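You operate a simulated robot arm through the tools that you are given. There is no shell and no other tool.

You run a simulated robot arm. Do the job below in one go: nothing can be reset, and whatever is moved stays where it is left.

## Task
Brush the grit off the hose ledge, then couple the reel hose to the outlet.
Fine: use the block brush on the ledge and put it back; brake off to pull the hose out, on again after; the valve stays closed. Set down upright: block brush. What is to be rubbed or washed off counts as gone when no trace of it is left.

It is judged by the outcome, as a careful person would: the job done as asked, and still so three seconds after it is handed in. It fails if anything else is knocked over, pushed out of place, dropped, spilled or broken.

## Robot
A 7-joint arm with a two-finger parallel gripper, fixed in place. Base frame: the origin is at the foot of the arm, x ahead of it, y to its left, z up. Units: m, rad, N and s.
Its first joint turns from -2.601 to 2.601 rad. Payload 3.43 kg.
Tool frame: the origin (TCP) lies between the finger pads and is the grasp point; the fingertips stand 0.03 m ahead of it; z points along the fingers, y is the line along which they close. Largest opening 0.094 m; finger width 0.028, thickness 0.01; the body of the gripper, 0.05 by 0.096 m, starts 0.055 m behind the TCP.
Orientation is that of the tool frame in the base frame, as a unit quaternion [x, y, z, w]. With the fingers straight down and closing along the base's y, the tool's x points along the base's -x, its y along +y and its z along -z.

## Interface
- The arm moves only by the tool send_rows. Its argument "steps" is a list of rows, each an object of numbers (a shift or turn left out is 0, a gripper value left out holds the last): "tx", "ty", "tz": the shift along the tool's x, y, z in m; "wx", "wy", "wz": the turn, a rotation vector about the tool's x, y, z in rad; "fingers": the gripper command, from -1 (shut) to 1 (fully open), values between in proportion. In form: [{"tx": .., "ty": .., "tz": .., "wx": .., "wy": .., "wz": .., "fingers": ..}, ...]. A call has 1 to 20 rows; each row shifts and turns the commanded pose from where the row before left it, along the tool's axes as they then stand. Rows are played at 5 a second. More than 0.05 m and 0.15 rad between two rows, or a gripper value outside its range, and nothing of the call is played. Where a pose cannot be reached the arm comes as near as it can. A force on the tool above 70 N (or 10 N above the force at the start of the call, whichever is more), or a blocked arm, ends the call early, and 0.2 s more pass. Each finger travels about 0.045 m/s and halts on what it meets, pressing with about 31 N; the grip force reading is that of the motor and also rises with nothing between the fingers. The clock runs only during rows and for 0.2 s after the last one: add rows that do not move to give the fingers time. The reply holds the time, the measured pose of the TCP, the force on the tool along the base axes, the opening and the grip force, in the units named above and with some noise, with the torque about the TCP (base axes, N m) and any sound that the robot's microphone picked up.
- Cameras (640 x 400 px; columns grow to the right, rows downward): "scene" is fixed at [0.0515, -0.4982, 1.6955]; the picture's right is [0.53, -0.85, 0.00], its down [-0.38, -0.24, -0.89] and it looks along [0.76, 0.48, -0.45] (base axes); focal length 312 px, centre (320, 200). "wrist" rides on the gripper at [0.076, 0.014, -0.103] in the tool frame; the picture's right is [-0.18, 0.98, 0.00], its down [-0.75, -0.14, -0.64] and it looks along [-0.63, -0.12, 0.77] (tool axes); focal length 243 px, centre (320, 200). There is no depth. A picture from a camera that has moved, and an enlarged one, comes with that camera's place and axes in the base frame and with its lens.
- grab_frame(camera): a new picture of that camera. It takes no simulated time.
- close_up(camera, box): a new picture of the part [left, top, right, bottom] of that camera's present view, enlarged. It takes no simulated time.
- finish_job(): hands the job in; it is judged then, once.

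Nothing tells you positions but the pictures and the camera data. Unless the task says otherwise, let go and move clear before handing in.

The tools are called as name(argument=value, ...) on one line, values as JSON. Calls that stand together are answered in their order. send_rows: Moves the arm, as the interface text tells. Its arguments: {"type":"object","properties":{"steps":{"type":"array"}},"required":["steps"]} The other tools are called the same way: grab_frame (camera) takes a picture; close_up (camera, box) takes an enlarged picture of a part of a camera's view; finish_job () hands the job in.

At the start:

```text
time: 0.0
ee_pos: [0.7671, 0.2992, 1.1674]
orientation: [0.0, 1.0, 0.001, 0.002]
wrist_force: [-1.0, 0.5, 0.1]
wrist_torque: [0.0, 0.02, 0.0]
width: 0.0939
grip_force: 0.1
```

scene: 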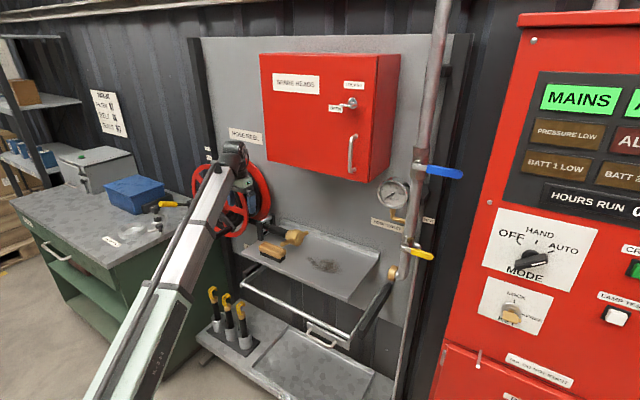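
wrist: 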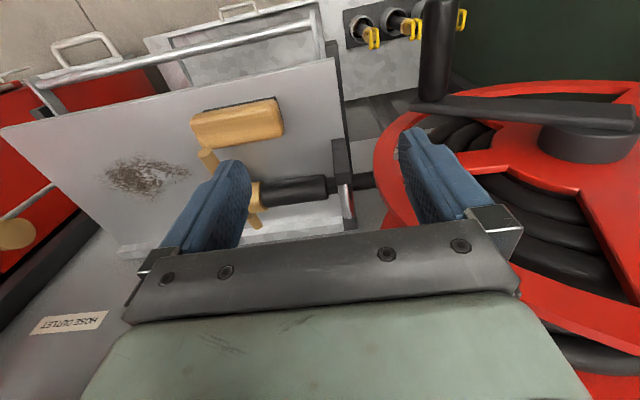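

I see a wall panel with a reel at the left, a ledge with a block brush and a grit patch, and a pipe with an outlet on the right. I'll take closer looks before moving.

close_up(camera="scene", box=[180, 130, 340, 280])

close_up(camera="scene", box=[320, 150, 480, 300])

close_up(camera="wrist", box=[0, 0, 640, 260])

close_up(camera="scene", box=[180, 250, 420, 400])

close_up(camera="scene", box=[240, 210, 400, 310])

```text
2.67 times, centred on (260, 205) of scene
camera zoom: at [0.0515, -0.4982, 1.6955], right [0.53, -0.85, 0.0], down [-0.38, -0.24, -0.89], along [0.76, 0.48, -0.45], focal length 831 px, centre (480, 187)
```

zoom: 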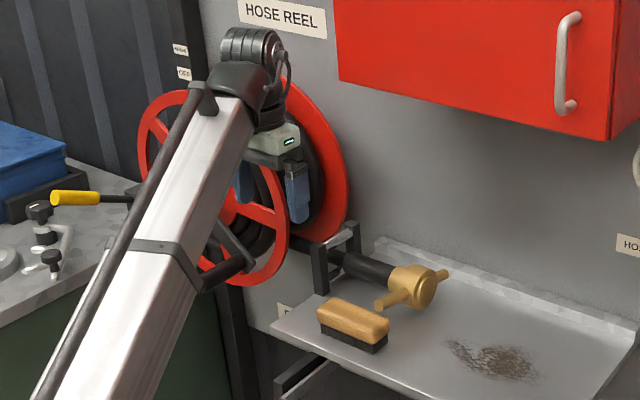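

```text
2.67 times, centred on (400, 225) of scene
camera zoom: at [0.0515, -0.4982, 1.6955], right [0.53, -0.85, 0.0], down [-0.38, -0.24, -0.89], along [0.76, 0.48, -0.45], focal length 831 px, centre (107, 133)
```

zoom: 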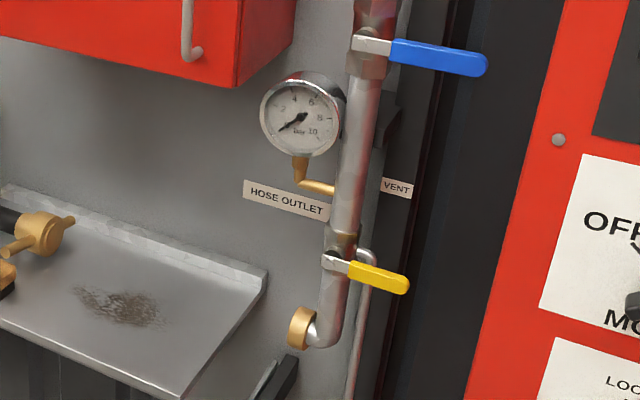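

```text
1.00 times, centred on (320, 130) of wrist (not enlarged: the box is as wide or as high as the picture)
camera zoom: at [0.6908, 0.3141, 1.2713], right [0.18, 0.98, 0.0], down [0.75, -0.14, 0.64], along [0.63, -0.12, -0.76], focal length 243 px, centre (320, 270)
```

zoom: 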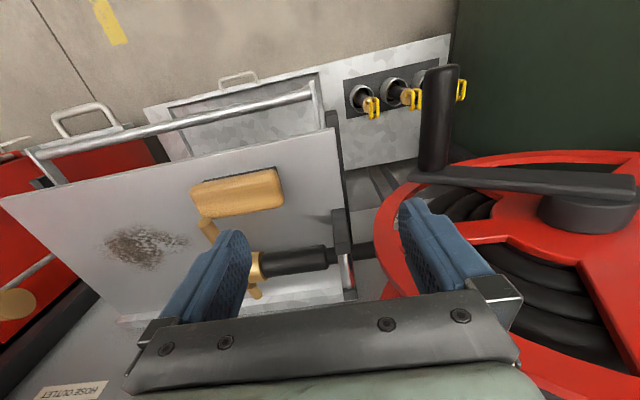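

```text
2.67 times, centred on (300, 325) of scene
camera zoom: at [0.0515, -0.4982, 1.6955], right [0.53, -0.85, 0.0], down [-0.38, -0.24, -0.89], along [0.76, 0.48, -0.45], focal length 831 px, centre (373, -133)
```

zoom: 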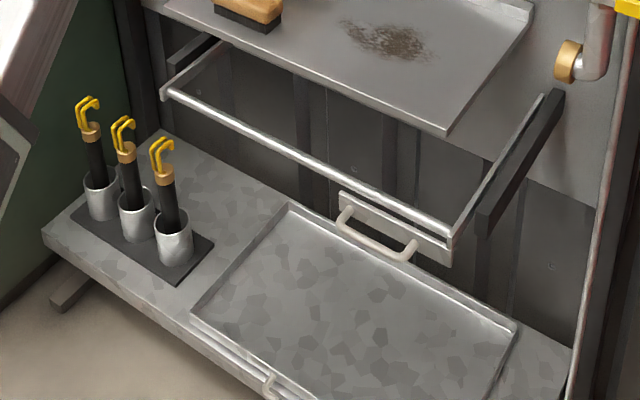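

```text
4.00 times, centred on (320, 260) of scene
camera zoom: at [0.0515, -0.4982, 1.6955], right [0.53, -0.85, 0.0], down [-0.38, -0.24, -0.89], along [0.76, 0.48, -0.45], focal length 1246 px, centre (320, -40)
```

zoom: 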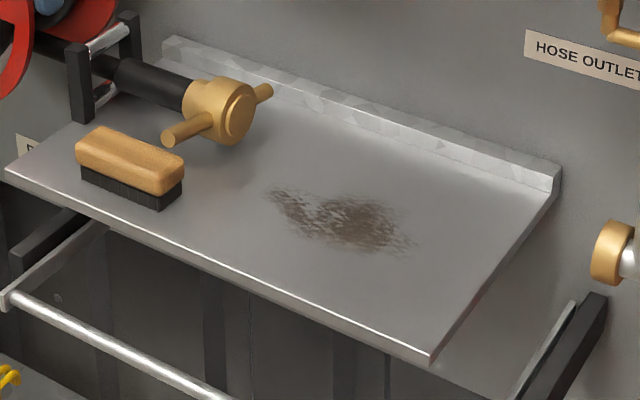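

The wall looks to be at x≈1.04, with the ledge at z≈0.93 running from y≈-0.17 to 0.32. The brush is near (0.80, 0.19), the hose end near (0.92, 0.16, 0.97) and the outlet near (0.92, -0.26, 0.97). I'll move the arm sideways to unblock the view of the reel and get a second viewpoint.

send_rows(steps=[{"ty": -0.04}, {"ty": -0.05}, {"ty": -0.05}, {"ty": -0.05}, {"ty": -0.05}, {"ty": -0.05}, {"ty": -0.04}, {}, {}])

```text
time: 1.1
ee_pos: [0.7761, 0.1074, 1.1533]
orientation: [0.005, 1.0, 0.003, 0.012]
wrist_force: [4.6, -3.8, -6.3]
wrist_torque: [0.42, 0.0, 0.25]
width: 0.0937
grip_force: 0.1
out of reach, approached as far as the arm can: row 2, 3, 4
stopped in row 5: the force on the tool passed its limit at 74 N (the readings are from after the stop); the commanded pose is now the measured one
```

The arm hit something on the way, or a pose was out of reach; I need to see what before going on.

grab_frame(camera="scene")

grab_frame(camera="wrist")

close_up(camera="scene", box=[180, 50, 420, 200])

```text
taken
```

scene: 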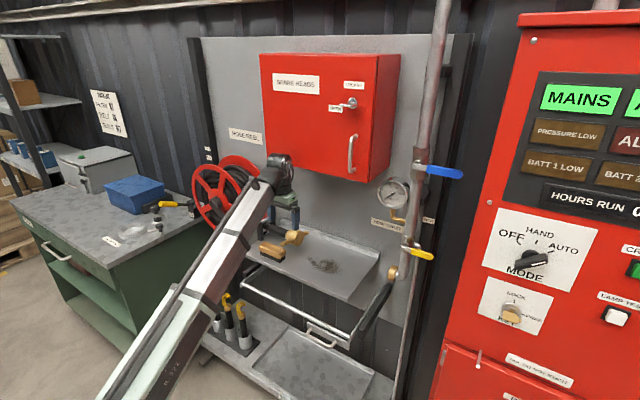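

```text
taken
camera wrist: at [0.6968, 0.123, 1.2566], right [0.19, 0.98, 0.01], down [0.74, -0.15, 0.66], along [0.65, -0.12, -0.75], focal length 243 px, centre (320, 200)
```

wrist: 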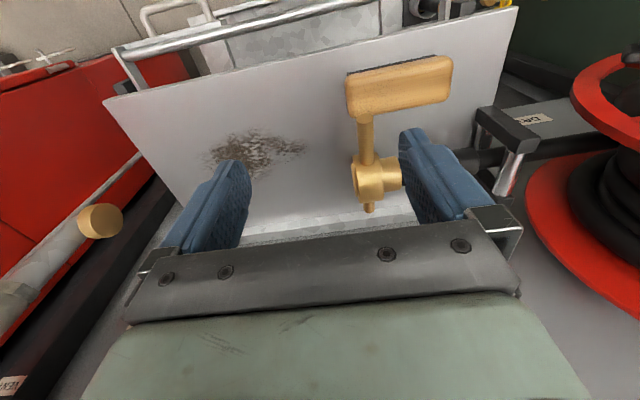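

```text
2.67 times, centred on (300, 125) of scene
camera zoom: at [0.0515, -0.4982, 1.6955], right [0.53, -0.85, 0.0], down [-0.38, -0.24, -0.89], along [0.76, 0.48, -0.45], focal length 831 px, centre (373, 400)
```

zoom: 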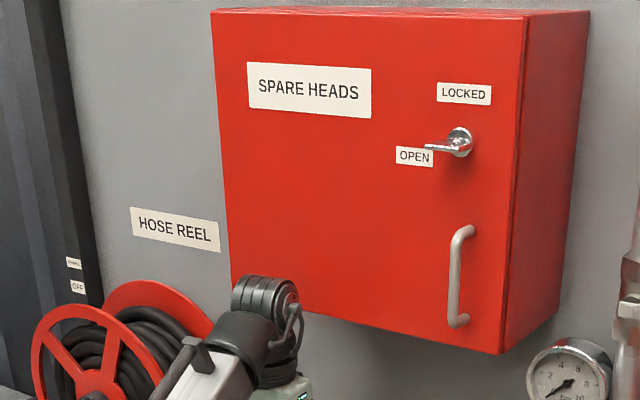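

The arm's wrist touched the front of the cabinet, which starts at about x 0.84 with its bottom at z≈1.33. I'll back off toward the base, correct the slight tilt, and look at the reel.

send_rows(steps=[{"tx": 0.03, "wy": 0.02, "wz": -0.01}, {"tx": 0.03}, {"tz": 0.03}, {"tz": 0.03}, {}])

close_up(camera="scene", box=[140, 130, 300, 230])

close_up(camera="wrist", box=[440, 40, 640, 200])

grab_frame(camera="wrist")

```text
time: 2.3
ee_pos: [0.7258, 0.1101, 1.0724]
orientation: [0.0, 1.0, 0.002, 0.002]
wrist_force: [-0.2, -0.4, -0.8]
wrist_torque: [-0.01, -0.01, 0.0]
width: 0.094
grip_force: 0.1
out of reach, approached as far as the arm can: row 1, 2
```

```text
4.00 times, centred on (220, 180) of scene
camera zoom: at [0.0515, -0.4982, 1.6955], right [0.53, -0.85, 0.0], down [-0.38, -0.24, -0.89], along [0.76, 0.48, -0.45], focal length 1246 px, centre (720, 280)
```

zoom: 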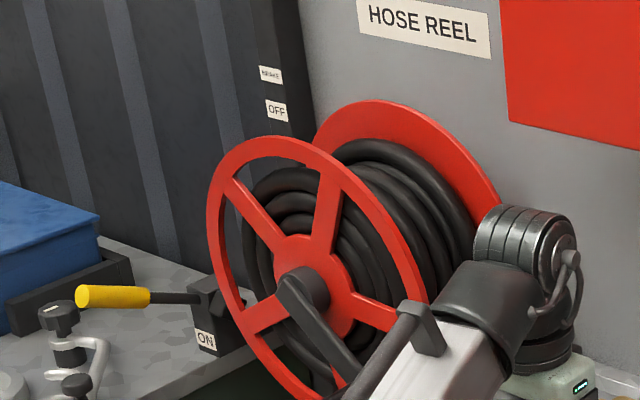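

```text
2.50 times, centred on (540, 120) of wrist
camera zoom: at [0.6491, 0.1245, 1.1762], right [0.18, 0.98, 0.01], down [0.75, -0.14, 0.64], along [0.63, -0.11, -0.77], focal length 606 px, centre (-230, 400)
```

zoom: 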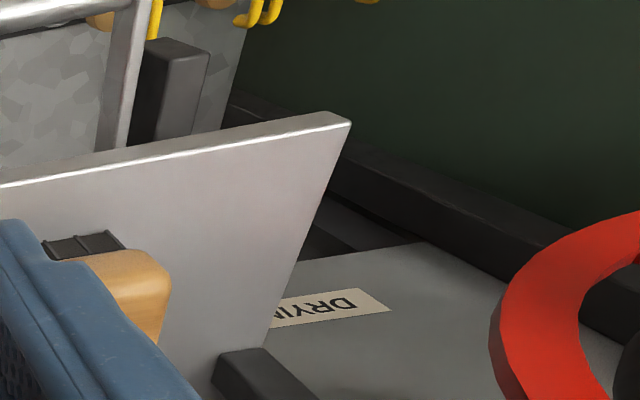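

```text
taken
camera wrist: at [0.6491, 0.1245, 1.1762], right [0.18, 0.98, 0.01], down [0.75, -0.14, 0.64], along [0.63, -0.11, -0.77], focal length 243 px, centre (320, 200)
```

wrist: 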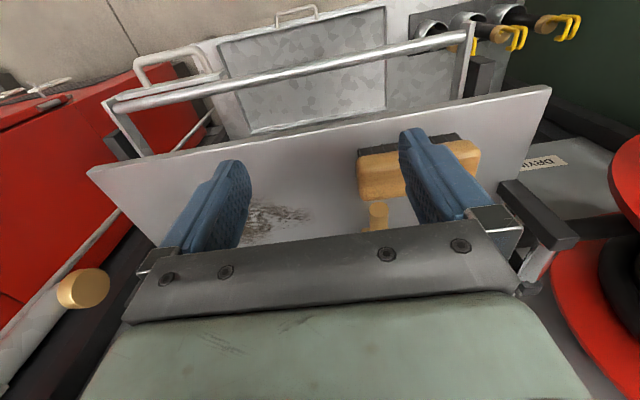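

The brake lever is the yellow-handled one left of the reel; it now points left, with an "ON" label and a "BRAKE / OFF" label above. I'll look at it enlarged.

close_up(camera="scene", box=[150, 140, 230, 220])

close_up(camera="scene", box=[185, 185, 225, 225])

close_up(camera="scene", box=[260, 215, 320, 255])

close_up(camera="scene", box=[370, 230, 430, 290])

```text
5.00 times, centred on (190, 180) of scene
camera zoom: at [0.0515, -0.4982, 1.6955], right [0.53, -0.85, 0.0], down [-0.38, -0.24, -0.89], along [0.76, 0.48, -0.45], focal length 1558 px, centre (970, 300)
```

zoom: 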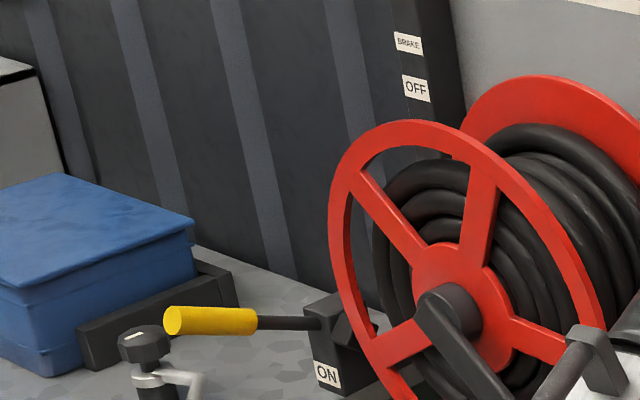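

```text
10.00 times, centred on (205, 205) of scene
camera zoom: at [0.0515, -0.4982, 1.6955], right [0.53, -0.85, 0.0], down [-0.38, -0.24, -0.89], along [0.76, 0.48, -0.45], focal length 3116 px, centre (1470, 150)
```

zoom: 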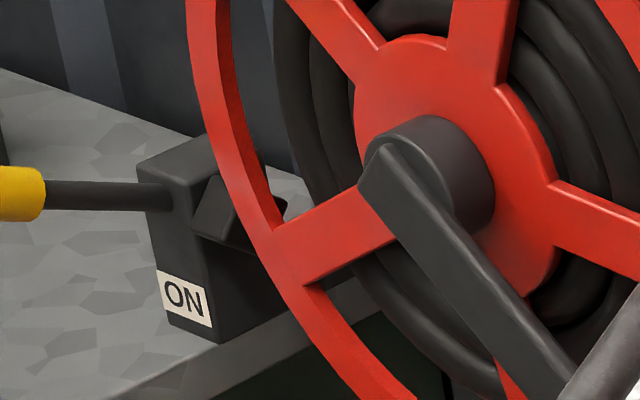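

```text
10.00 times, centred on (290, 235) of scene
camera zoom: at [0.0515, -0.4982, 1.6955], right [0.53, -0.85, 0.0], down [-0.38, -0.24, -0.89], along [0.76, 0.48, -0.45], focal length 3116 px, centre (620, -150)
```

zoom: 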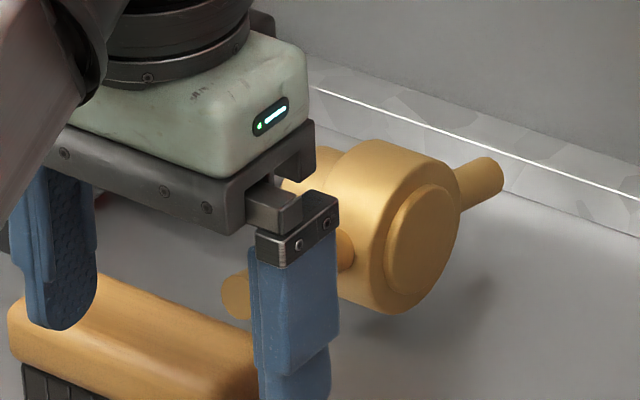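

```text
6.67 times, centred on (400, 260) of scene
camera zoom: at [0.0515, -0.4982, 1.6955], right [0.53, -0.85, 0.0], down [-0.38, -0.24, -0.89], along [0.76, 0.48, -0.45], focal length 2077 px, centre (-213, -200)
```

zoom: 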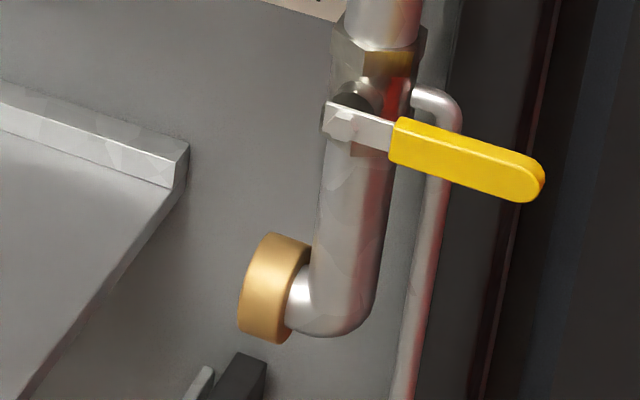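

The brake lever points forward and slightly up at about (0.67, 0.65, 1.1), and OFF is up and back. I'll do the brush first, so I'm moving over it to measure it and the nearby coupling lug from close up.

send_rows(steps=[{"ty": 0.03}, {"ty": 0.03}, {"ty": 0.02}, {}, {}])

grab_frame(camera="wrist")

close_up(camera="wrist", box=[200, 60, 440, 240])

```text
time: 3.5
ee_pos: [0.7256, 0.1892, 1.074]
orientation: [0.001, 1.0, 0.003, 0.002]
wrist_force: [0.3, -0.2, -0.3]
wrist_torque: [-0.02, 0.01, 0.0]
width: 0.0939
grip_force: 0.0
```

```text
taken
camera wrist: at [0.6491, 0.2048, 1.1772], right [0.18, 0.98, 0.01], down [0.75, -0.14, 0.64], along [0.63, -0.11, -0.77], focal length 243 px, centre (320, 200)
```

wrist: 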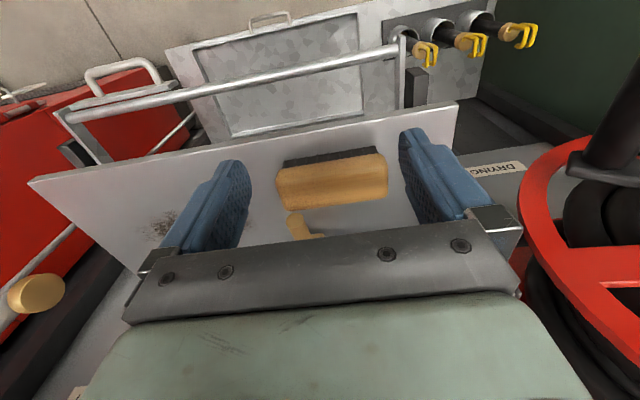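

```text
2.22 times, centred on (320, 150) of wrist
camera zoom: at [0.6491, 0.2048, 1.1772], right [0.18, 0.98, 0.01], down [0.75, -0.14, 0.64], along [0.63, -0.11, -0.77], focal length 539 px, centre (320, 311)
```

zoom: 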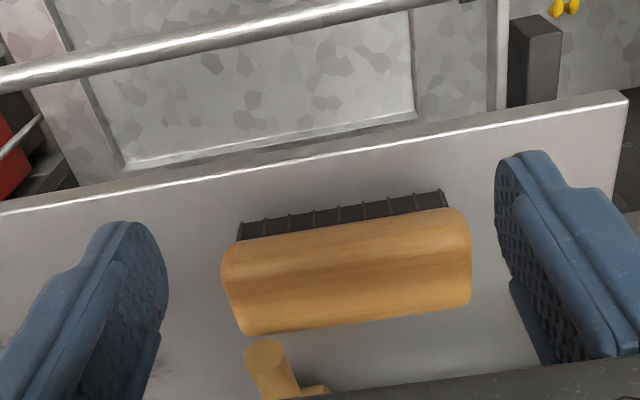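

The brush centre is at about (0.80, 0.19), aligned with y, with its top at z≈0.975. One coupling lug tip is at (0.815, 0.148, 1.00) and overhangs the brush's right back edge. I'll turn the gripper 90° and grip the brush left of the lug.

send_rows(steps=[{"wz": 0.1428}, {"wz": 0.1428}, {"wz": 0.1428}, {"wz": 0.1428}, {"wz": 0.1428}, {"wz": 0.1428}, {"wz": 0.1428}, {"wz": 0.1428}, {"wz": 0.1428}, {"wz": 0.1428}, {"wz": 0.1428}, {}, {"ty": 0.025, "tx": 0.008}, {"ty": 0.025, "tx": 0.008}, {"ty": 0.024}, {}])

grab_frame(camera="wrist")

close_up(camera="scene", box=[220, 150, 380, 300])

```text
time: 6.9
ee_pos: [0.7985, 0.2055, 1.0762]
orientation: [0.707, 0.707, 0.003, 0.0]
wrist_force: [-0.5, -0.5, 0.4]
wrist_torque: [0.0, 0.01, 0.03]
width: 0.094
grip_force: 0.0
```

```text
taken
camera wrist: at [0.8127, 0.2826, 1.1792], right [0.98, -0.18, 0.0], down [-0.14, -0.76, 0.64], along [-0.12, -0.63, -0.77], focal length 243 px, centre (320, 200)
```

wrist: 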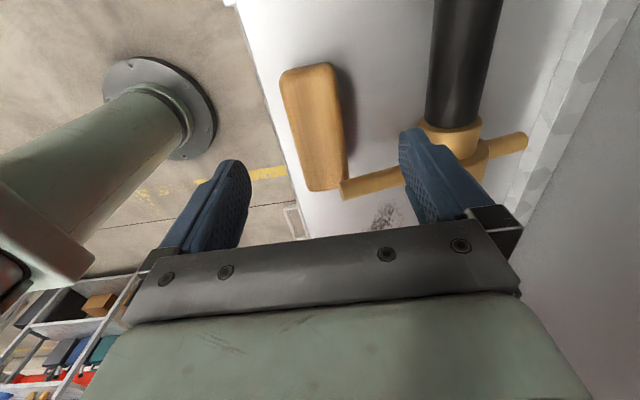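

```text
2.67 times, centred on (300, 225) of scene
camera zoom: at [0.0515, -0.4982, 1.6955], right [0.53, -0.85, 0.0], down [-0.38, -0.24, -0.89], along [0.76, 0.48, -0.45], focal length 831 px, centre (373, 133)
```

zoom: 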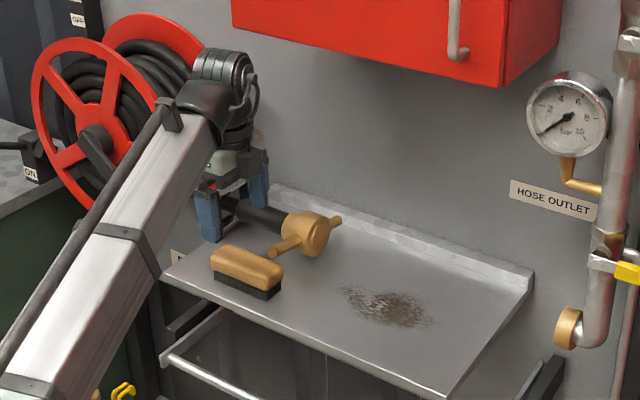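

The brush top spans about x 0.774–0.812 and y 0.131–0.245. I'll descend with open fingers around it at y≈0.206 and check before closing.

send_rows(steps=[{"ty": -0.005, "tz": 0.025}, {"tz": 0.025}, {"tz": 0.02}, {"tz": 0.015}, {"tz": 0.01}, {}])

close_up(camera="scene", box=[250, 200, 330, 280])

grab_frame(camera="wrist")

```text
time: 8.3
ee_pos: [0.794, 0.2059, 0.9803]
orientation: [0.707, 0.707, 0.004, -0.001]
wrist_force: [0.7, -0.3, 1.0]
wrist_torque: [0.0, 0.02, 0.03]
width: 0.0939
grip_force: 0.1
```

```text
5.00 times, centred on (290, 240) of scene
camera zoom: at [0.0515, -0.4982, 1.6955], right [0.53, -0.85, 0.0], down [-0.38, -0.24, -0.89], along [0.76, 0.48, -0.45], focal length 1558 px, centre (470, 0)
```

zoom: 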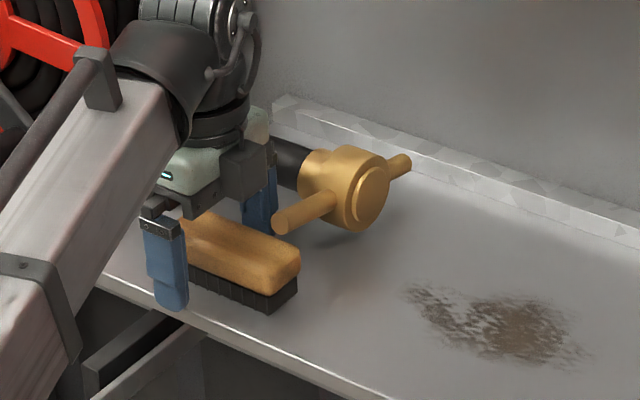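

```text
taken
camera wrist: at [0.8084, 0.2827, 1.0839], right [0.98, -0.18, 0.0], down [-0.14, -0.76, 0.64], along [-0.12, -0.63, -0.77], focal length 243 px, centre (320, 200)
```

wrist: 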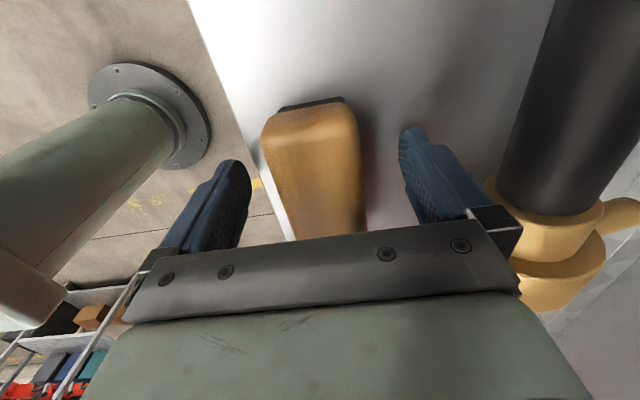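

The gripper straddles the brush properly and clears the lug. I'll lower it slightly and close on the brush.

send_rows(steps=[{"tz": 0.006}, {"fingers": -1}, {"fingers": -1}, {"fingers": -1}, {"fingers": -1}, {"fingers": -1}, {"fingers": -1}])

close_up(camera="scene", box=[250, 200, 330, 280])

grab_frame(camera="wrist")

```text
time: 9.9
ee_pos: [0.7938, 0.2059, 0.9748]
orientation: [0.707, 0.707, 0.004, 0.0]
wrist_force: [-5.1, 2.4, 21.8]
wrist_torque: [-0.23, 0.75, -0.12]
width: 0.0477
grip_force: 31.5
```

```text
5.00 times, centred on (290, 240) of scene
camera zoom: at [0.0515, -0.4982, 1.6955], right [0.53, -0.85, 0.0], down [-0.38, -0.24, -0.89], along [0.76, 0.48, -0.45], focal length 1558 px, centre (470, 0)
```

zoom: 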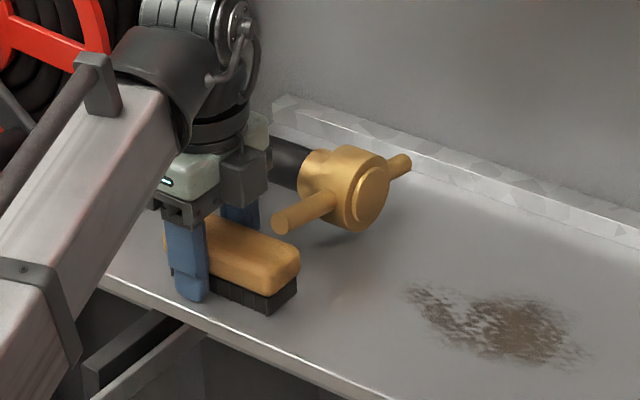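

```text
taken
camera wrist: at [0.808, 0.2827, 1.079], right [0.98, -0.18, 0.0], down [-0.14, -0.76, 0.64], along [-0.11, -0.63, -0.77], focal length 243 px, centre (320, 200)
```

wrist: 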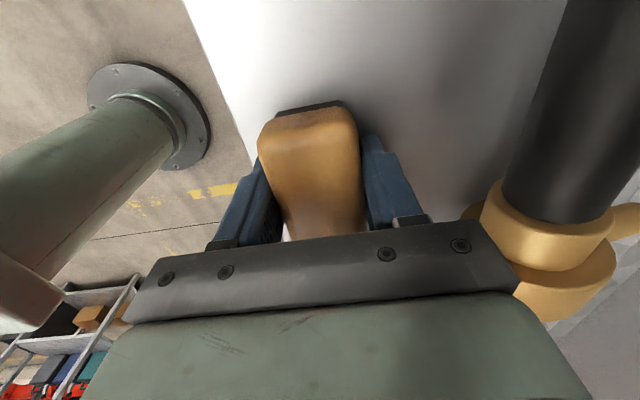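

I'm holding the brush (width 0.048 m). I'll lift it a few millimetres, draw it toward the robot to clear the lug, and then lift more.

send_rows(steps=[{"tz": -0.004}, {"tz": -0.003}, {}, {}])

close_up(camera="scene", box=[250, 200, 330, 280])

```text
time: 10.9
ee_pos: [0.7952, 0.2066, 0.9816]
orientation: [0.707, 0.707, 0.003, 0.0]
wrist_force: [-0.7, -0.7, -1.2]
wrist_torque: [0.0, -0.02, -0.02]
width: 0.0478
grip_force: 30.9
```

```text
5.00 times, centred on (290, 240) of scene
camera zoom: at [0.0515, -0.4982, 1.6955], right [0.53, -0.85, 0.0], down [-0.38, -0.24, -0.89], along [0.76, 0.48, -0.45], focal length 1558 px, centre (470, 0)
```

zoom: 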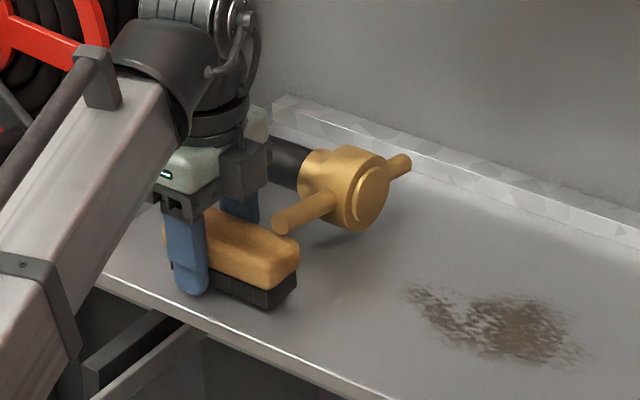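

The brush is lifted. I'll clear the lug and go to the left edge of the grit patch, just above the ledge.

send_rows(steps=[{"ty": -0.02}, {"ty": -0.02}, {"tz": -0.025}, {"tx": -0.04}, {"tx": -0.04}, {"tx": -0.04}, {"tx": -0.029}, {"ty": 0.03}, {"ty": 0.02, "tz": 0.02}, {}, {}])

close_up(camera="scene", box=[260, 190, 400, 310])

grab_frame(camera="wrist")

```text
time: 13.3
ee_pos: [0.8046, 0.058, 0.9859]
orientation: [0.707, 0.708, 0.003, 0.0]
wrist_force: [0.4, -0.2, -0.5]
wrist_torque: [0.03, -0.04, -0.01]
width: 0.0476
grip_force: 31.2
```

```text
3.33 times, centred on (330, 250) of scene
camera zoom: at [0.0515, -0.4982, 1.6955], right [0.53, -0.85, 0.0], down [-0.38, -0.24, -0.89], along [0.76, 0.48, -0.45], focal length 1039 px, centre (287, 33)
```

zoom: 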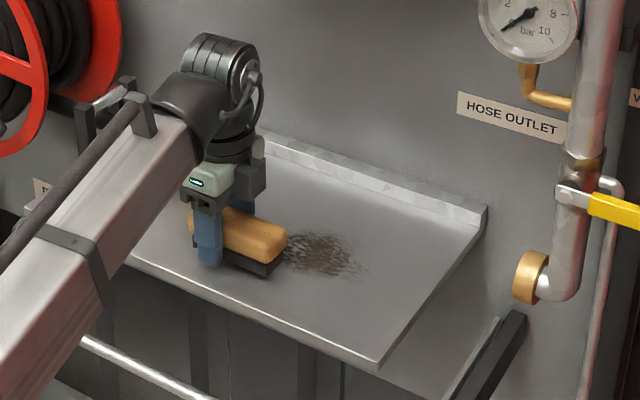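

```text
taken
camera wrist: at [0.8187, 0.134, 1.0896], right [0.98, -0.18, 0.0], down [-0.14, -0.76, 0.64], along [-0.12, -0.63, -0.77], focal length 243 px, centre (320, 200)
```

wrist: 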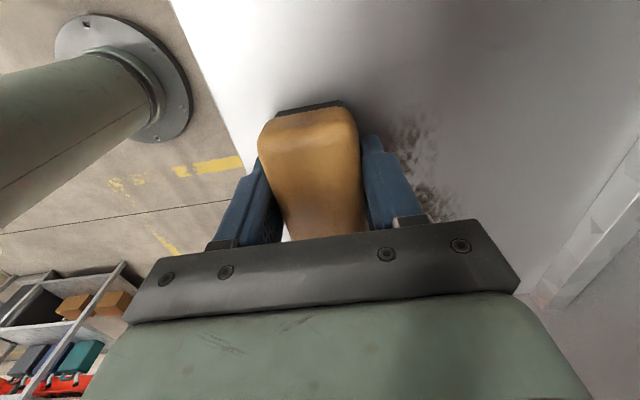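

I'm positioned left-front of the grit. I'll lower gently until the bristles press lightly.

send_rows(steps=[{"tz": 0.006}, {"tz": 0.003}, {"tz": 0.003}, {}, {}])

```text
time: 14.5
ee_pos: [0.8041, 0.0579, 0.9759]
orientation: [0.707, 0.707, 0.004, 0.0]
wrist_force: [2.4, -0.3, 30.3]
wrist_torque: [-0.33, 0.74, 0.0]
width: 0.048
grip_force: 31.1
```

Contact reads about 30 N, so I'll ease off 1 mm and stroke forward and back along x.

send_rows(steps=[{"tz": -0.001}, {"ty": 0.02}, {"ty": 0.025}, {"ty": 0.025}, {"ty": 0.025}, {"ty": 0.025}, {"ty": 0.025}, {}, {"ty": -0.025}, {"ty": -0.025}, {"ty": -0.025}, {"ty": -0.025}, {"ty": -0.025}, {"ty": -0.02}, {}])

close_up(camera="scene", box=[260, 190, 400, 310])

close_up(camera="wrist", box=[240, 80, 560, 240])

```text
time: 17.7
ee_pos: [0.8042, 0.058, 0.974]
orientation: [0.707, 0.707, 0.003, 0.0]
wrist_force: [13.3, 1.3, 23.9]
wrist_torque: [-0.28, 0.25, 0.2]
width: 0.0478
grip_force: 31.2
```

```text
3.33 times, centred on (330, 250) of scene
camera zoom: at [0.0515, -0.4982, 1.6955], right [0.53, -0.85, 0.0], down [-0.38, -0.24, -0.89], along [0.76, 0.48, -0.45], focal length 1039 px, centre (287, 33)
```

zoom: 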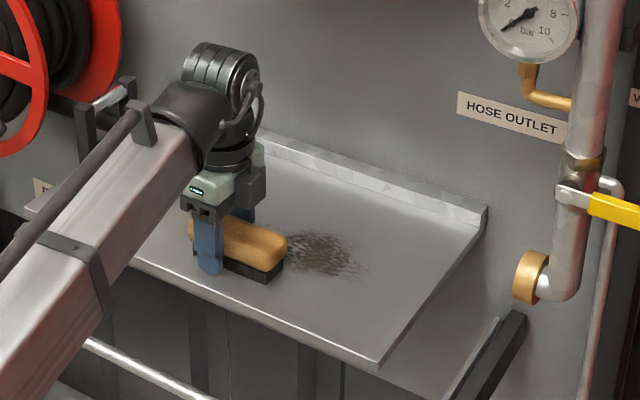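

```text
2.00 times, centred on (400, 160) of wrist
camera zoom: at [0.8181, 0.1337, 1.079], right [0.98, -0.18, 0.0], down [-0.14, -0.76, 0.64], along [-0.12, -0.63, -0.77], focal length 485 px, centre (160, 280)
```

zoom: 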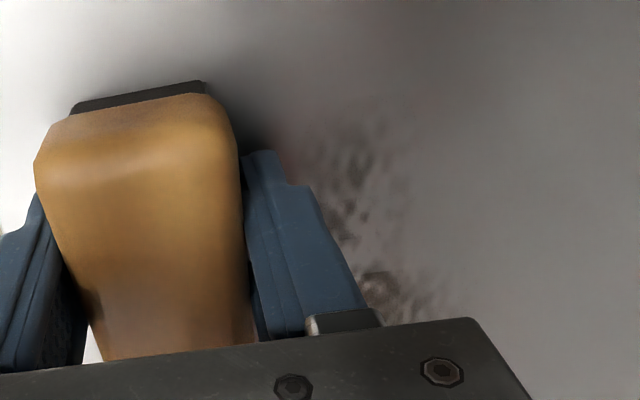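

The grit is fading in the swept strip. I'll repeat the strokes there.

send_rows(steps=[{"ty": 0.035}, {"ty": 0.035}, {"ty": 0.035}, {"ty": 0.035}, {"ty": -0.035}, {"ty": -0.035}, {"ty": -0.035}, {"ty": -0.035}, {"ty": 0.035}, {"ty": 0.035}, {"ty": 0.035}, {"ty": 0.035}, {"ty": -0.035}, {"ty": -0.035}, {"ty": -0.035}, {"ty": -0.035}, {}])

close_up(camera="scene", box=[260, 190, 400, 310])

close_up(camera="wrist", box=[240, 80, 560, 240])

```text
time: 19.2
ee_pos: [0.8642, 0.0571, 0.9761]
orientation: [0.707, 0.708, 0.007, 0.004]
wrist_force: [-0.3, -0.2, -0.9]
wrist_torque: [0.02, -0.01, -0.03]
width: 0.0477
grip_force: 31.5
stopped in row 7: the force on the tool passed its limit at 74 N (the readings are from after the stop); the commanded pose is now the measured one
```

```text
3.33 times, centred on (330, 250) of scene
camera zoom: at [0.0515, -0.4982, 1.6955], right [0.53, -0.85, 0.0], down [-0.38, -0.24, -0.89], along [0.76, 0.48, -0.45], focal length 1039 px, centre (287, 33)
```

zoom: 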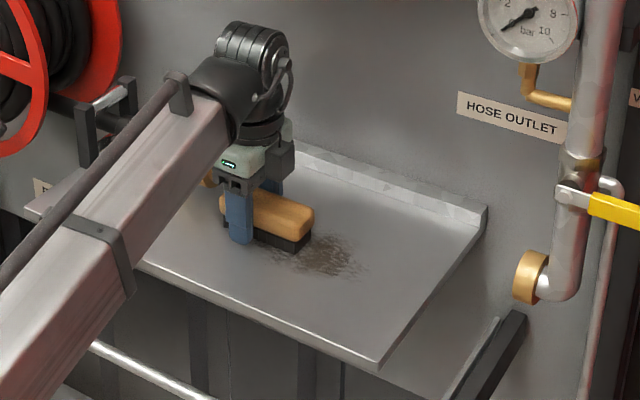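

```text
2.00 times, centred on (400, 160) of wrist
camera zoom: at [0.8766, 0.1341, 1.0797], right [0.98, -0.18, 0.01], down [-0.15, -0.76, 0.64], along [-0.11, -0.63, -0.77], focal length 485 px, centre (160, 280)
```

zoom: 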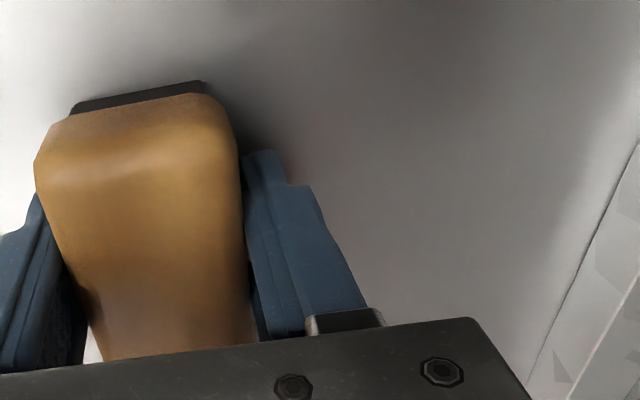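

That stroke was too fast, so the press spiked. I'll straighten the slight tilt and continue with slower, lighter strokes.

send_rows(steps=[{"wx": 0.01, "tz": -0.002}, {}, {"tz": 0.0015}, {}, {}])

```text
time: 20.4
ee_pos: [0.863, 0.0563, 0.9772]
orientation: [0.707, 0.708, 0.003, 0.0]
wrist_force: [-0.2, -1.0, -0.7]
wrist_torque: [0.02, 0.05, 0.02]
width: 0.0478
grip_force: 30.6
```

send_rows(steps=[{"tz": 0.001}, {"tz": 0.001}, {"tz": 0.001}, {}, {}])

```text
time: 21.6
ee_pos: [0.8642, 0.0579, 0.9759]
orientation: [0.708, 0.707, 0.005, 0.002]
wrist_force: [5.9, -1.1, 39.6]
wrist_torque: [-0.52, 0.97, 0.08]
width: 0.0481
grip_force: 31.6
```

The press is about 40 N; I'll ease it off and stroke slowly.

send_rows(steps=[{"tz": -0.0013}, {"ty": 0.02}, {"ty": 0.02}, {"ty": 0.02}, {"ty": 0.02}, {}, {"ty": -0.02}, {"ty": -0.02}, {"ty": -0.02}, {"ty": -0.02}, {"ty": -0.02}, {"ty": -0.02}, {}])

close_up(camera="scene", box=[290, 210, 390, 290])

close_up(camera="wrist", box=[240, 80, 560, 240])

```text
time: 24.4
ee_pos: [0.8239, 0.0577, 0.9745]
orientation: [0.706, 0.708, 0.007, 0.002]
wrist_force: [33.3, 1.6, 49.5]
wrist_torque: [-0.57, 0.43, 0.39]
width: 0.0478
grip_force: 30.7
```

```text
5.00 times, centred on (340, 250) of scene
camera zoom: at [0.0515, -0.4982, 1.6955], right [0.53, -0.85, 0.0], down [-0.38, -0.24, -0.89], along [0.76, 0.48, -0.45], focal length 1558 px, centre (220, -50)
```

zoom: 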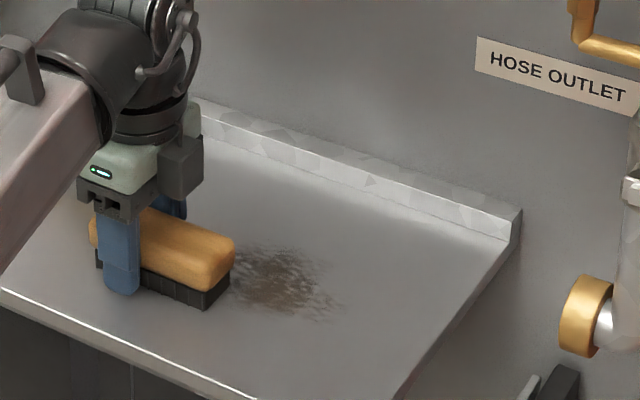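

```text
2.00 times, centred on (400, 160) of wrist
camera zoom: at [0.8379, 0.1342, 1.0794], right [0.98, -0.18, 0.01], down [-0.15, -0.76, 0.64], along [-0.11, -0.63, -0.77], focal length 485 px, centre (160, 280)
```

zoom: 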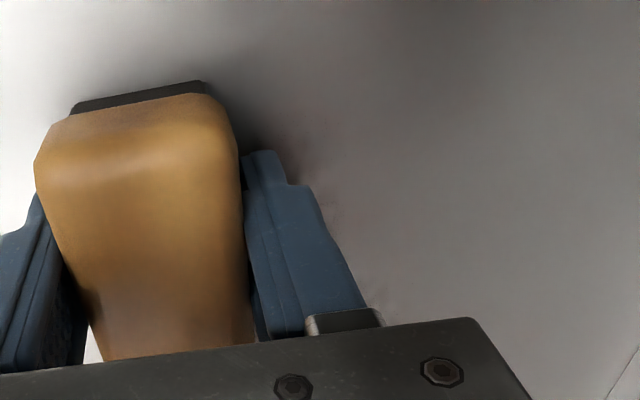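

The left part is nearly clean. I'll lift, shift to the right column, and stroke there.

send_rows(steps=[{"tz": -0.008}, {"tx": -0.04, "ty": -0.01}, {"tx": -0.04, "ty": -0.01}, {"tz": 0.004}, {"tz": 0.0022}, {}, {"ty": 0.02}, {"ty": 0.02}, {"ty": 0.02}, {"ty": 0.02}, {"ty": 0.02}, {"ty": 0.02}, {"ty": 0.02}, {}])

close_up(camera="scene", box=[290, 210, 390, 290])

```text
time: 27.4
ee_pos: [0.9445, -0.0228, 0.9762]
orientation: [0.707, 0.707, 0.004, -0.001]
wrist_force: [-0.4, 0.5, -1.1]
wrist_torque: [-0.01, 0.0, -0.02]
width: 0.0478
grip_force: 31.4
```

```text
5.00 times, centred on (340, 250) of scene
camera zoom: at [0.0515, -0.4982, 1.6955], right [0.53, -0.85, 0.0], down [-0.38, -0.24, -0.89], along [0.76, 0.48, -0.45], focal length 1558 px, centre (220, -50)
```

zoom: 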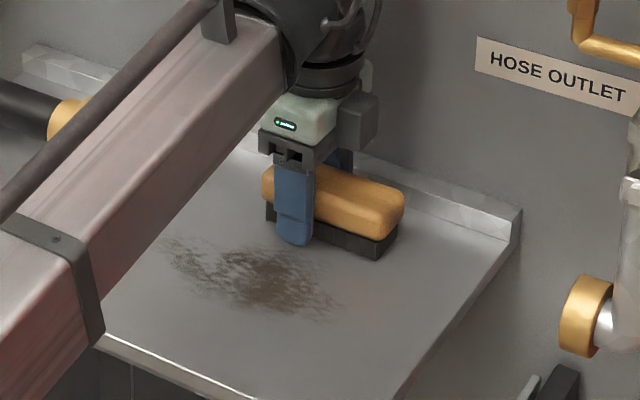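

That stroke was just above the surface, and grit is left across the patch. I'll level the tool, press lightly, and stroke again while checking force.

send_rows(steps=[{"wx": 0.0045, "wy": -0.0045}, {"tz": 0.001}, {"tz": 0.0008}, {}, {}])

```text
time: 28.6
ee_pos: [0.9435, -0.023, 0.9755]
orientation: [0.707, 0.707, 0.001, 0.0]
wrist_force: [0.6, 0.1, 4.3]
wrist_torque: [0.21, 0.03, -0.01]
width: 0.048
grip_force: 31.0
```

send_rows(steps=[{"tz": 0.0007}, {"ty": -0.02}, {"ty": -0.02}, {"ty": -0.02}, {"ty": -0.02}, {"ty": -0.02}, {"ty": -0.02}, {"ty": -0.02}, {}])

close_up(camera="scene", box=[290, 210, 390, 290])

```text
time: 30.4
ee_pos: [0.8117, -0.0229, 0.9766]
orientation: [0.707, 0.707, 0.006, 0.005]
wrist_force: [-2.3, 0.0, 2.3]
wrist_torque: [0.03, 0.14, -0.02]
width: 0.0482
grip_force: 31.4
stopped in row 9: the force on the tool passed its limit at 112 N (the readings are from after the stop); the commanded pose is now the measured one
```

```text
5.00 times, centred on (340, 250) of scene
camera zoom: at [0.0515, -0.4982, 1.6955], right [0.53, -0.85, 0.0], down [-0.38, -0.24, -0.89], along [0.76, 0.48, -0.45], focal length 1558 px, centre (220, -50)
```

zoom: 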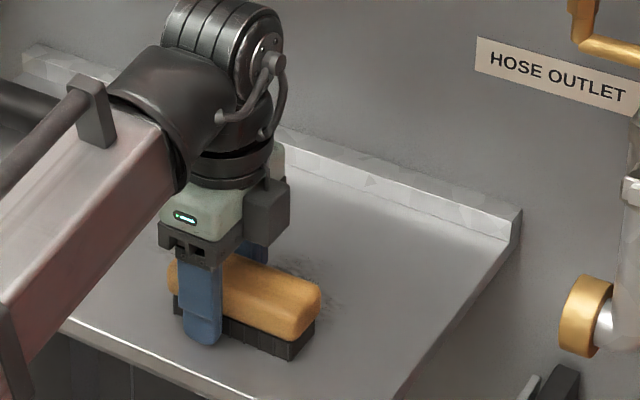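

The pull stroke again spiked at its front end, as the surface seems about 1 mm higher there. I'll lift, re-level, and use strokes that follow the surface with a lighter press.

send_rows(steps=[{"tz": -0.003}, {"wx": 0.0145, "wy": -0.001}, {}, {}])

close_up(camera="wrist", box=[240, 80, 560, 240])

```text
time: 31.4
ee_pos: [0.8123, -0.0226, 0.978]
orientation: [0.707, 0.707, -0.001, 0.001]
wrist_force: [0.1, 0.3, -1.6]
wrist_torque: [0.03, 0.04, 0.0]
width: 0.0479
grip_force: 31.1
```

```text
2.00 times, centred on (400, 160) of wrist
camera zoom: at [0.8263, 0.0547, 1.0815], right [0.98, -0.18, 0.0], down [-0.14, -0.75, 0.64], along [-0.12, -0.63, -0.77], focal length 485 px, centre (160, 280)
```

zoom: 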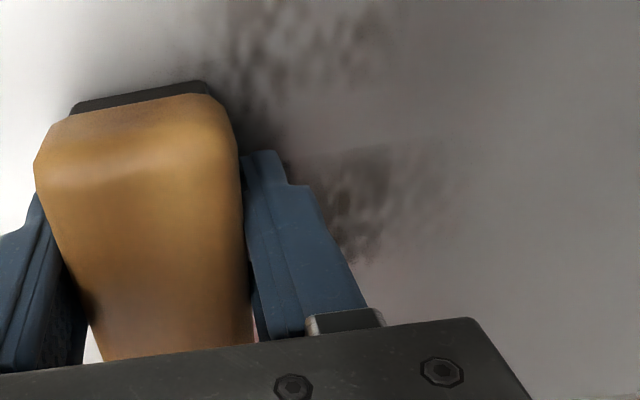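

send_rows(steps=[{"tz": 0.0015}, {"tz": 0.001}, {}, {}])

```text
time: 32.4
ee_pos: [0.8125, -0.0221, 0.9774]
orientation: [0.706, 0.708, 0.0, 0.001]
wrist_force: [0.0, -0.3, -1.4]
wrist_torque: [0.03, -0.03, -0.05]
width: 0.0479
grip_force: 31.1
```

send_rows(steps=[{"tz": 0.0015}, {"ty": 0.02, "tz": 0.0002}, {"ty": 0.02, "tz": 0.0002}, {"ty": 0.02, "tz": 0.0001}, {"ty": 0.02, "tz": 0.0001}, {"ty": 0.02, "tz": 0.0001}, {"ty": 0.02, "tz": 0.0001}, {}])

close_up(camera="scene", box=[290, 210, 390, 290])

```text
time: 34.2
ee_pos: [0.9287, -0.0218, 0.9746]
orientation: [0.707, 0.707, 0.0, 0.001]
wrist_force: [-6.9, 0.3, 30.3]
wrist_torque: [0.46, 0.93, 0.13]
width: 0.0477
grip_force: 31.0
```

```text
5.00 times, centred on (340, 250) of scene
camera zoom: at [0.0515, -0.4982, 1.6955], right [0.53, -0.85, 0.0], down [-0.38, -0.24, -0.89], along [0.76, 0.48, -0.45], focal length 1558 px, centre (220, -50)
```

zoom: 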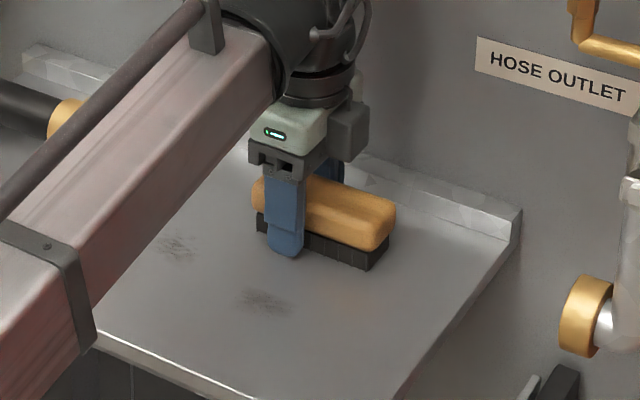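

Much of the grit is gone, with two faint patches left. I'll stroke back with a slight relief.

send_rows(steps=[{"tz": -0.0004}, {"ty": -0.02, "tz": -0.0002}, {"ty": -0.02, "tz": -0.0002}, {"ty": -0.02, "tz": -0.0002}, {"ty": -0.02, "tz": -0.0001}, {"ty": -0.02, "tz": -0.0001}, {"ty": -0.02, "tz": -0.0001}, {}])

close_up(camera="scene", box=[290, 210, 390, 290])

close_up(camera="wrist", box=[240, 0, 560, 240])

```text
time: 35.2
ee_pos: [0.8786, -0.0228, 0.9761]
orientation: [0.707, 0.707, 0.001, 0.001]
wrist_force: [-4.5, 0.0, 4.3]
wrist_torque: [0.1, 0.33, 0.07]
width: 0.0481
grip_force: 30.8
stopped in row 4: the force on the tool passed its limit at 104 N (the readings are from after the stop); the commanded pose is now the measured one
```

```text
5.00 times, centred on (340, 250) of scene
camera zoom: at [0.0515, -0.4982, 1.6955], right [0.53, -0.85, 0.0], down [-0.38, -0.24, -0.89], along [0.76, 0.48, -0.45], focal length 1558 px, centre (220, -50)
```

zoom: 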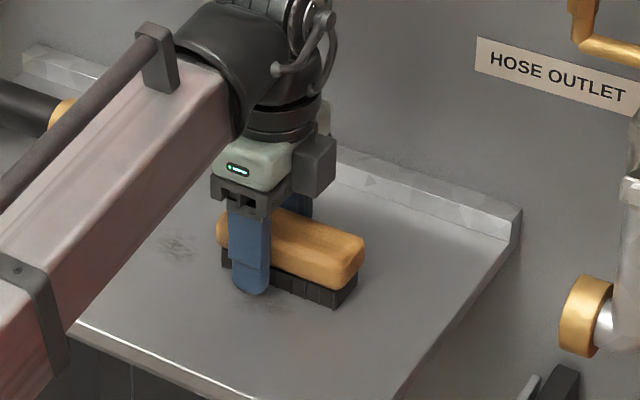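

```text
1.67 times, centred on (400, 120) of wrist
camera zoom: at [0.8919, 0.0544, 1.0785], right [0.98, -0.18, 0.0], down [-0.14, -0.75, 0.64], along [-0.11, -0.63, -0.77], focal length 404 px, centre (187, 333)
```

zoom: 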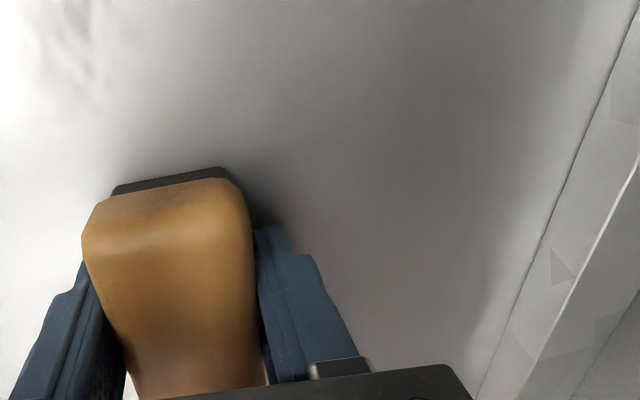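

Pulling binds while pushing works smoothly, so I'll use push strokes only. I'm lifting, going back to the front, and pushing forward over the remaining spot.

send_rows(steps=[{"tz": -0.005}, {"ty": -0.035}, {"ty": -0.035}, {"tz": 0.0035}, {"tz": 0.001}, {"tz": 0.0005}, {}, {}])

close_up(camera="wrist", box=[240, 0, 560, 240])

```text
time: 37.0
ee_pos: [0.8094, -0.0221, 0.976]
orientation: [0.707, 0.707, 0.001, 0.003]
wrist_force: [1.1, 2.0, 11.2]
wrist_torque: [0.16, 0.36, -0.06]
width: 0.0478
grip_force: 31.0
```

```text
1.67 times, centred on (400, 120) of wrist
camera zoom: at [0.8224, 0.0548, 1.0786], right [0.98, -0.18, 0.01], down [-0.14, -0.75, 0.64], along [-0.11, -0.63, -0.77], focal length 404 px, centre (187, 333)
```

zoom: 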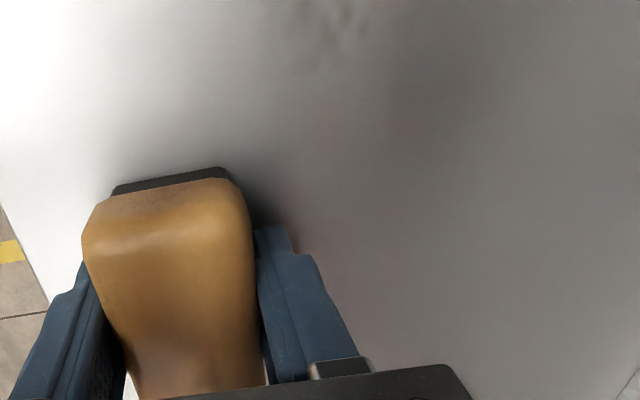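

Contact is about 11 N; I'll push forward, following the surface.

send_rows(steps=[{"ty": 0.02, "tz": 0.0003}, {"ty": 0.02, "tz": 0.0003}, {"ty": 0.02, "tz": 0.0001}, {"ty": 0.02, "tz": 0.0001}, {"ty": 0.02, "tz": 0.0001}, {"ty": 0.02, "tz": 0.0001}, {}])

close_up(camera="scene", box=[290, 210, 390, 290])

```text
time: 38.6
ee_pos: [0.9277, -0.023, 0.9742]
orientation: [0.707, 0.707, 0.001, 0.002]
wrist_force: [-11.6, -0.8, 18.2]
wrist_torque: [0.21, 0.89, 0.16]
width: 0.0481
grip_force: 30.7
```

```text
5.00 times, centred on (340, 250) of scene
camera zoom: at [0.0515, -0.4982, 1.6955], right [0.53, -0.85, 0.0], down [-0.38, -0.24, -0.89], along [0.76, 0.48, -0.45], focal length 1558 px, centre (220, -50)
```

zoom: 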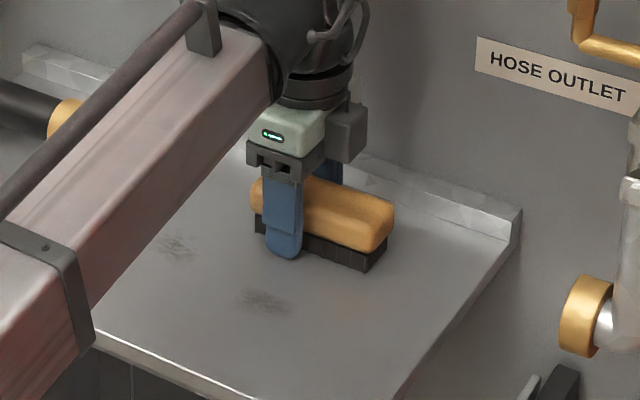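

A small patch stays near (0.855, -0.033), so contact was probably lost there. I'll set down right at it and do short pushes.

send_rows(steps=[{"tz": -0.006}, {"ty": -0.03}, {"ty": -0.03}, {"ty": -0.025}, {"tz": 0.0035}, {"tz": 0.001}, {"tz": 0.0007}, {}, {}])

```text
time: 40.6
ee_pos: [0.8428, -0.0223, 0.976]
orientation: [0.707, 0.707, 0.001, 0.003]
wrist_force: [1.1, -1.3, 14.6]
wrist_torque: [0.14, 0.52, 0.06]
width: 0.0479
grip_force: 31.3
```

The torque shows the brush rides on its front-left edge. I'll tilt it slightly so the bristles lie flat, then try again.

send_rows(steps=[{"tz": -0.0012}, {"wx": 0.012, "wy": 0.01}, {}, {"tz": 0.0008}, {"tz": 0.0005}, {}, {}])

```text
time: 42.2
ee_pos: [0.8448, -0.0228, 0.975]
orientation: [0.707, 0.707, 0.001, -0.004]
wrist_force: [3.0, -1.9, 22.8]
wrist_torque: [-0.76, -0.68, -0.11]
width: 0.0478
grip_force: 31.4
```

send_rows(steps=[{"tz": -0.0004}, {"wx": -0.006, "wy": -0.003}, {"tz": 0.0004}, {}, {}])

```text
time: 43.4
ee_pos: [0.8437, -0.0229, 0.9756]
orientation: [0.707, 0.707, 0.002, -0.002]
wrist_force: [5.4, -5.1, 26.1]
wrist_torque: [-0.54, 0.15, 0.12]
width: 0.0478
grip_force: 31.2
```

The brush is now flat and pressing at about 26 N. I'll push forward slowly.

send_rows(steps=[{"ty": 0.02, "tz": 0.0001}, {"ty": 0.02, "tz": 0.0001}, {"ty": 0.02, "tz": 0.0001}, {"ty": 0.02, "tz": 0.0001}, {}])

close_up(camera="scene", box=[290, 210, 390, 290])

```text
time: 44.6
ee_pos: [0.9235, -0.0207, 0.9751]
orientation: [0.707, 0.707, 0.002, -0.002]
wrist_force: [-8.9, 0.6, 24.2]
wrist_torque: [-0.31, 0.5, -0.13]
width: 0.0478
grip_force: 30.6
```

```text
5.00 times, centred on (340, 250) of scene
camera zoom: at [0.0515, -0.4982, 1.6955], right [0.53, -0.85, 0.0], down [-0.38, -0.24, -0.89], along [0.76, 0.48, -0.45], focal length 1558 px, centre (220, -50)
```

zoom: 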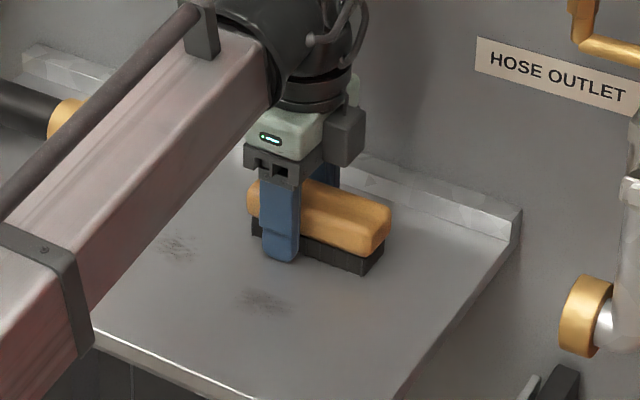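

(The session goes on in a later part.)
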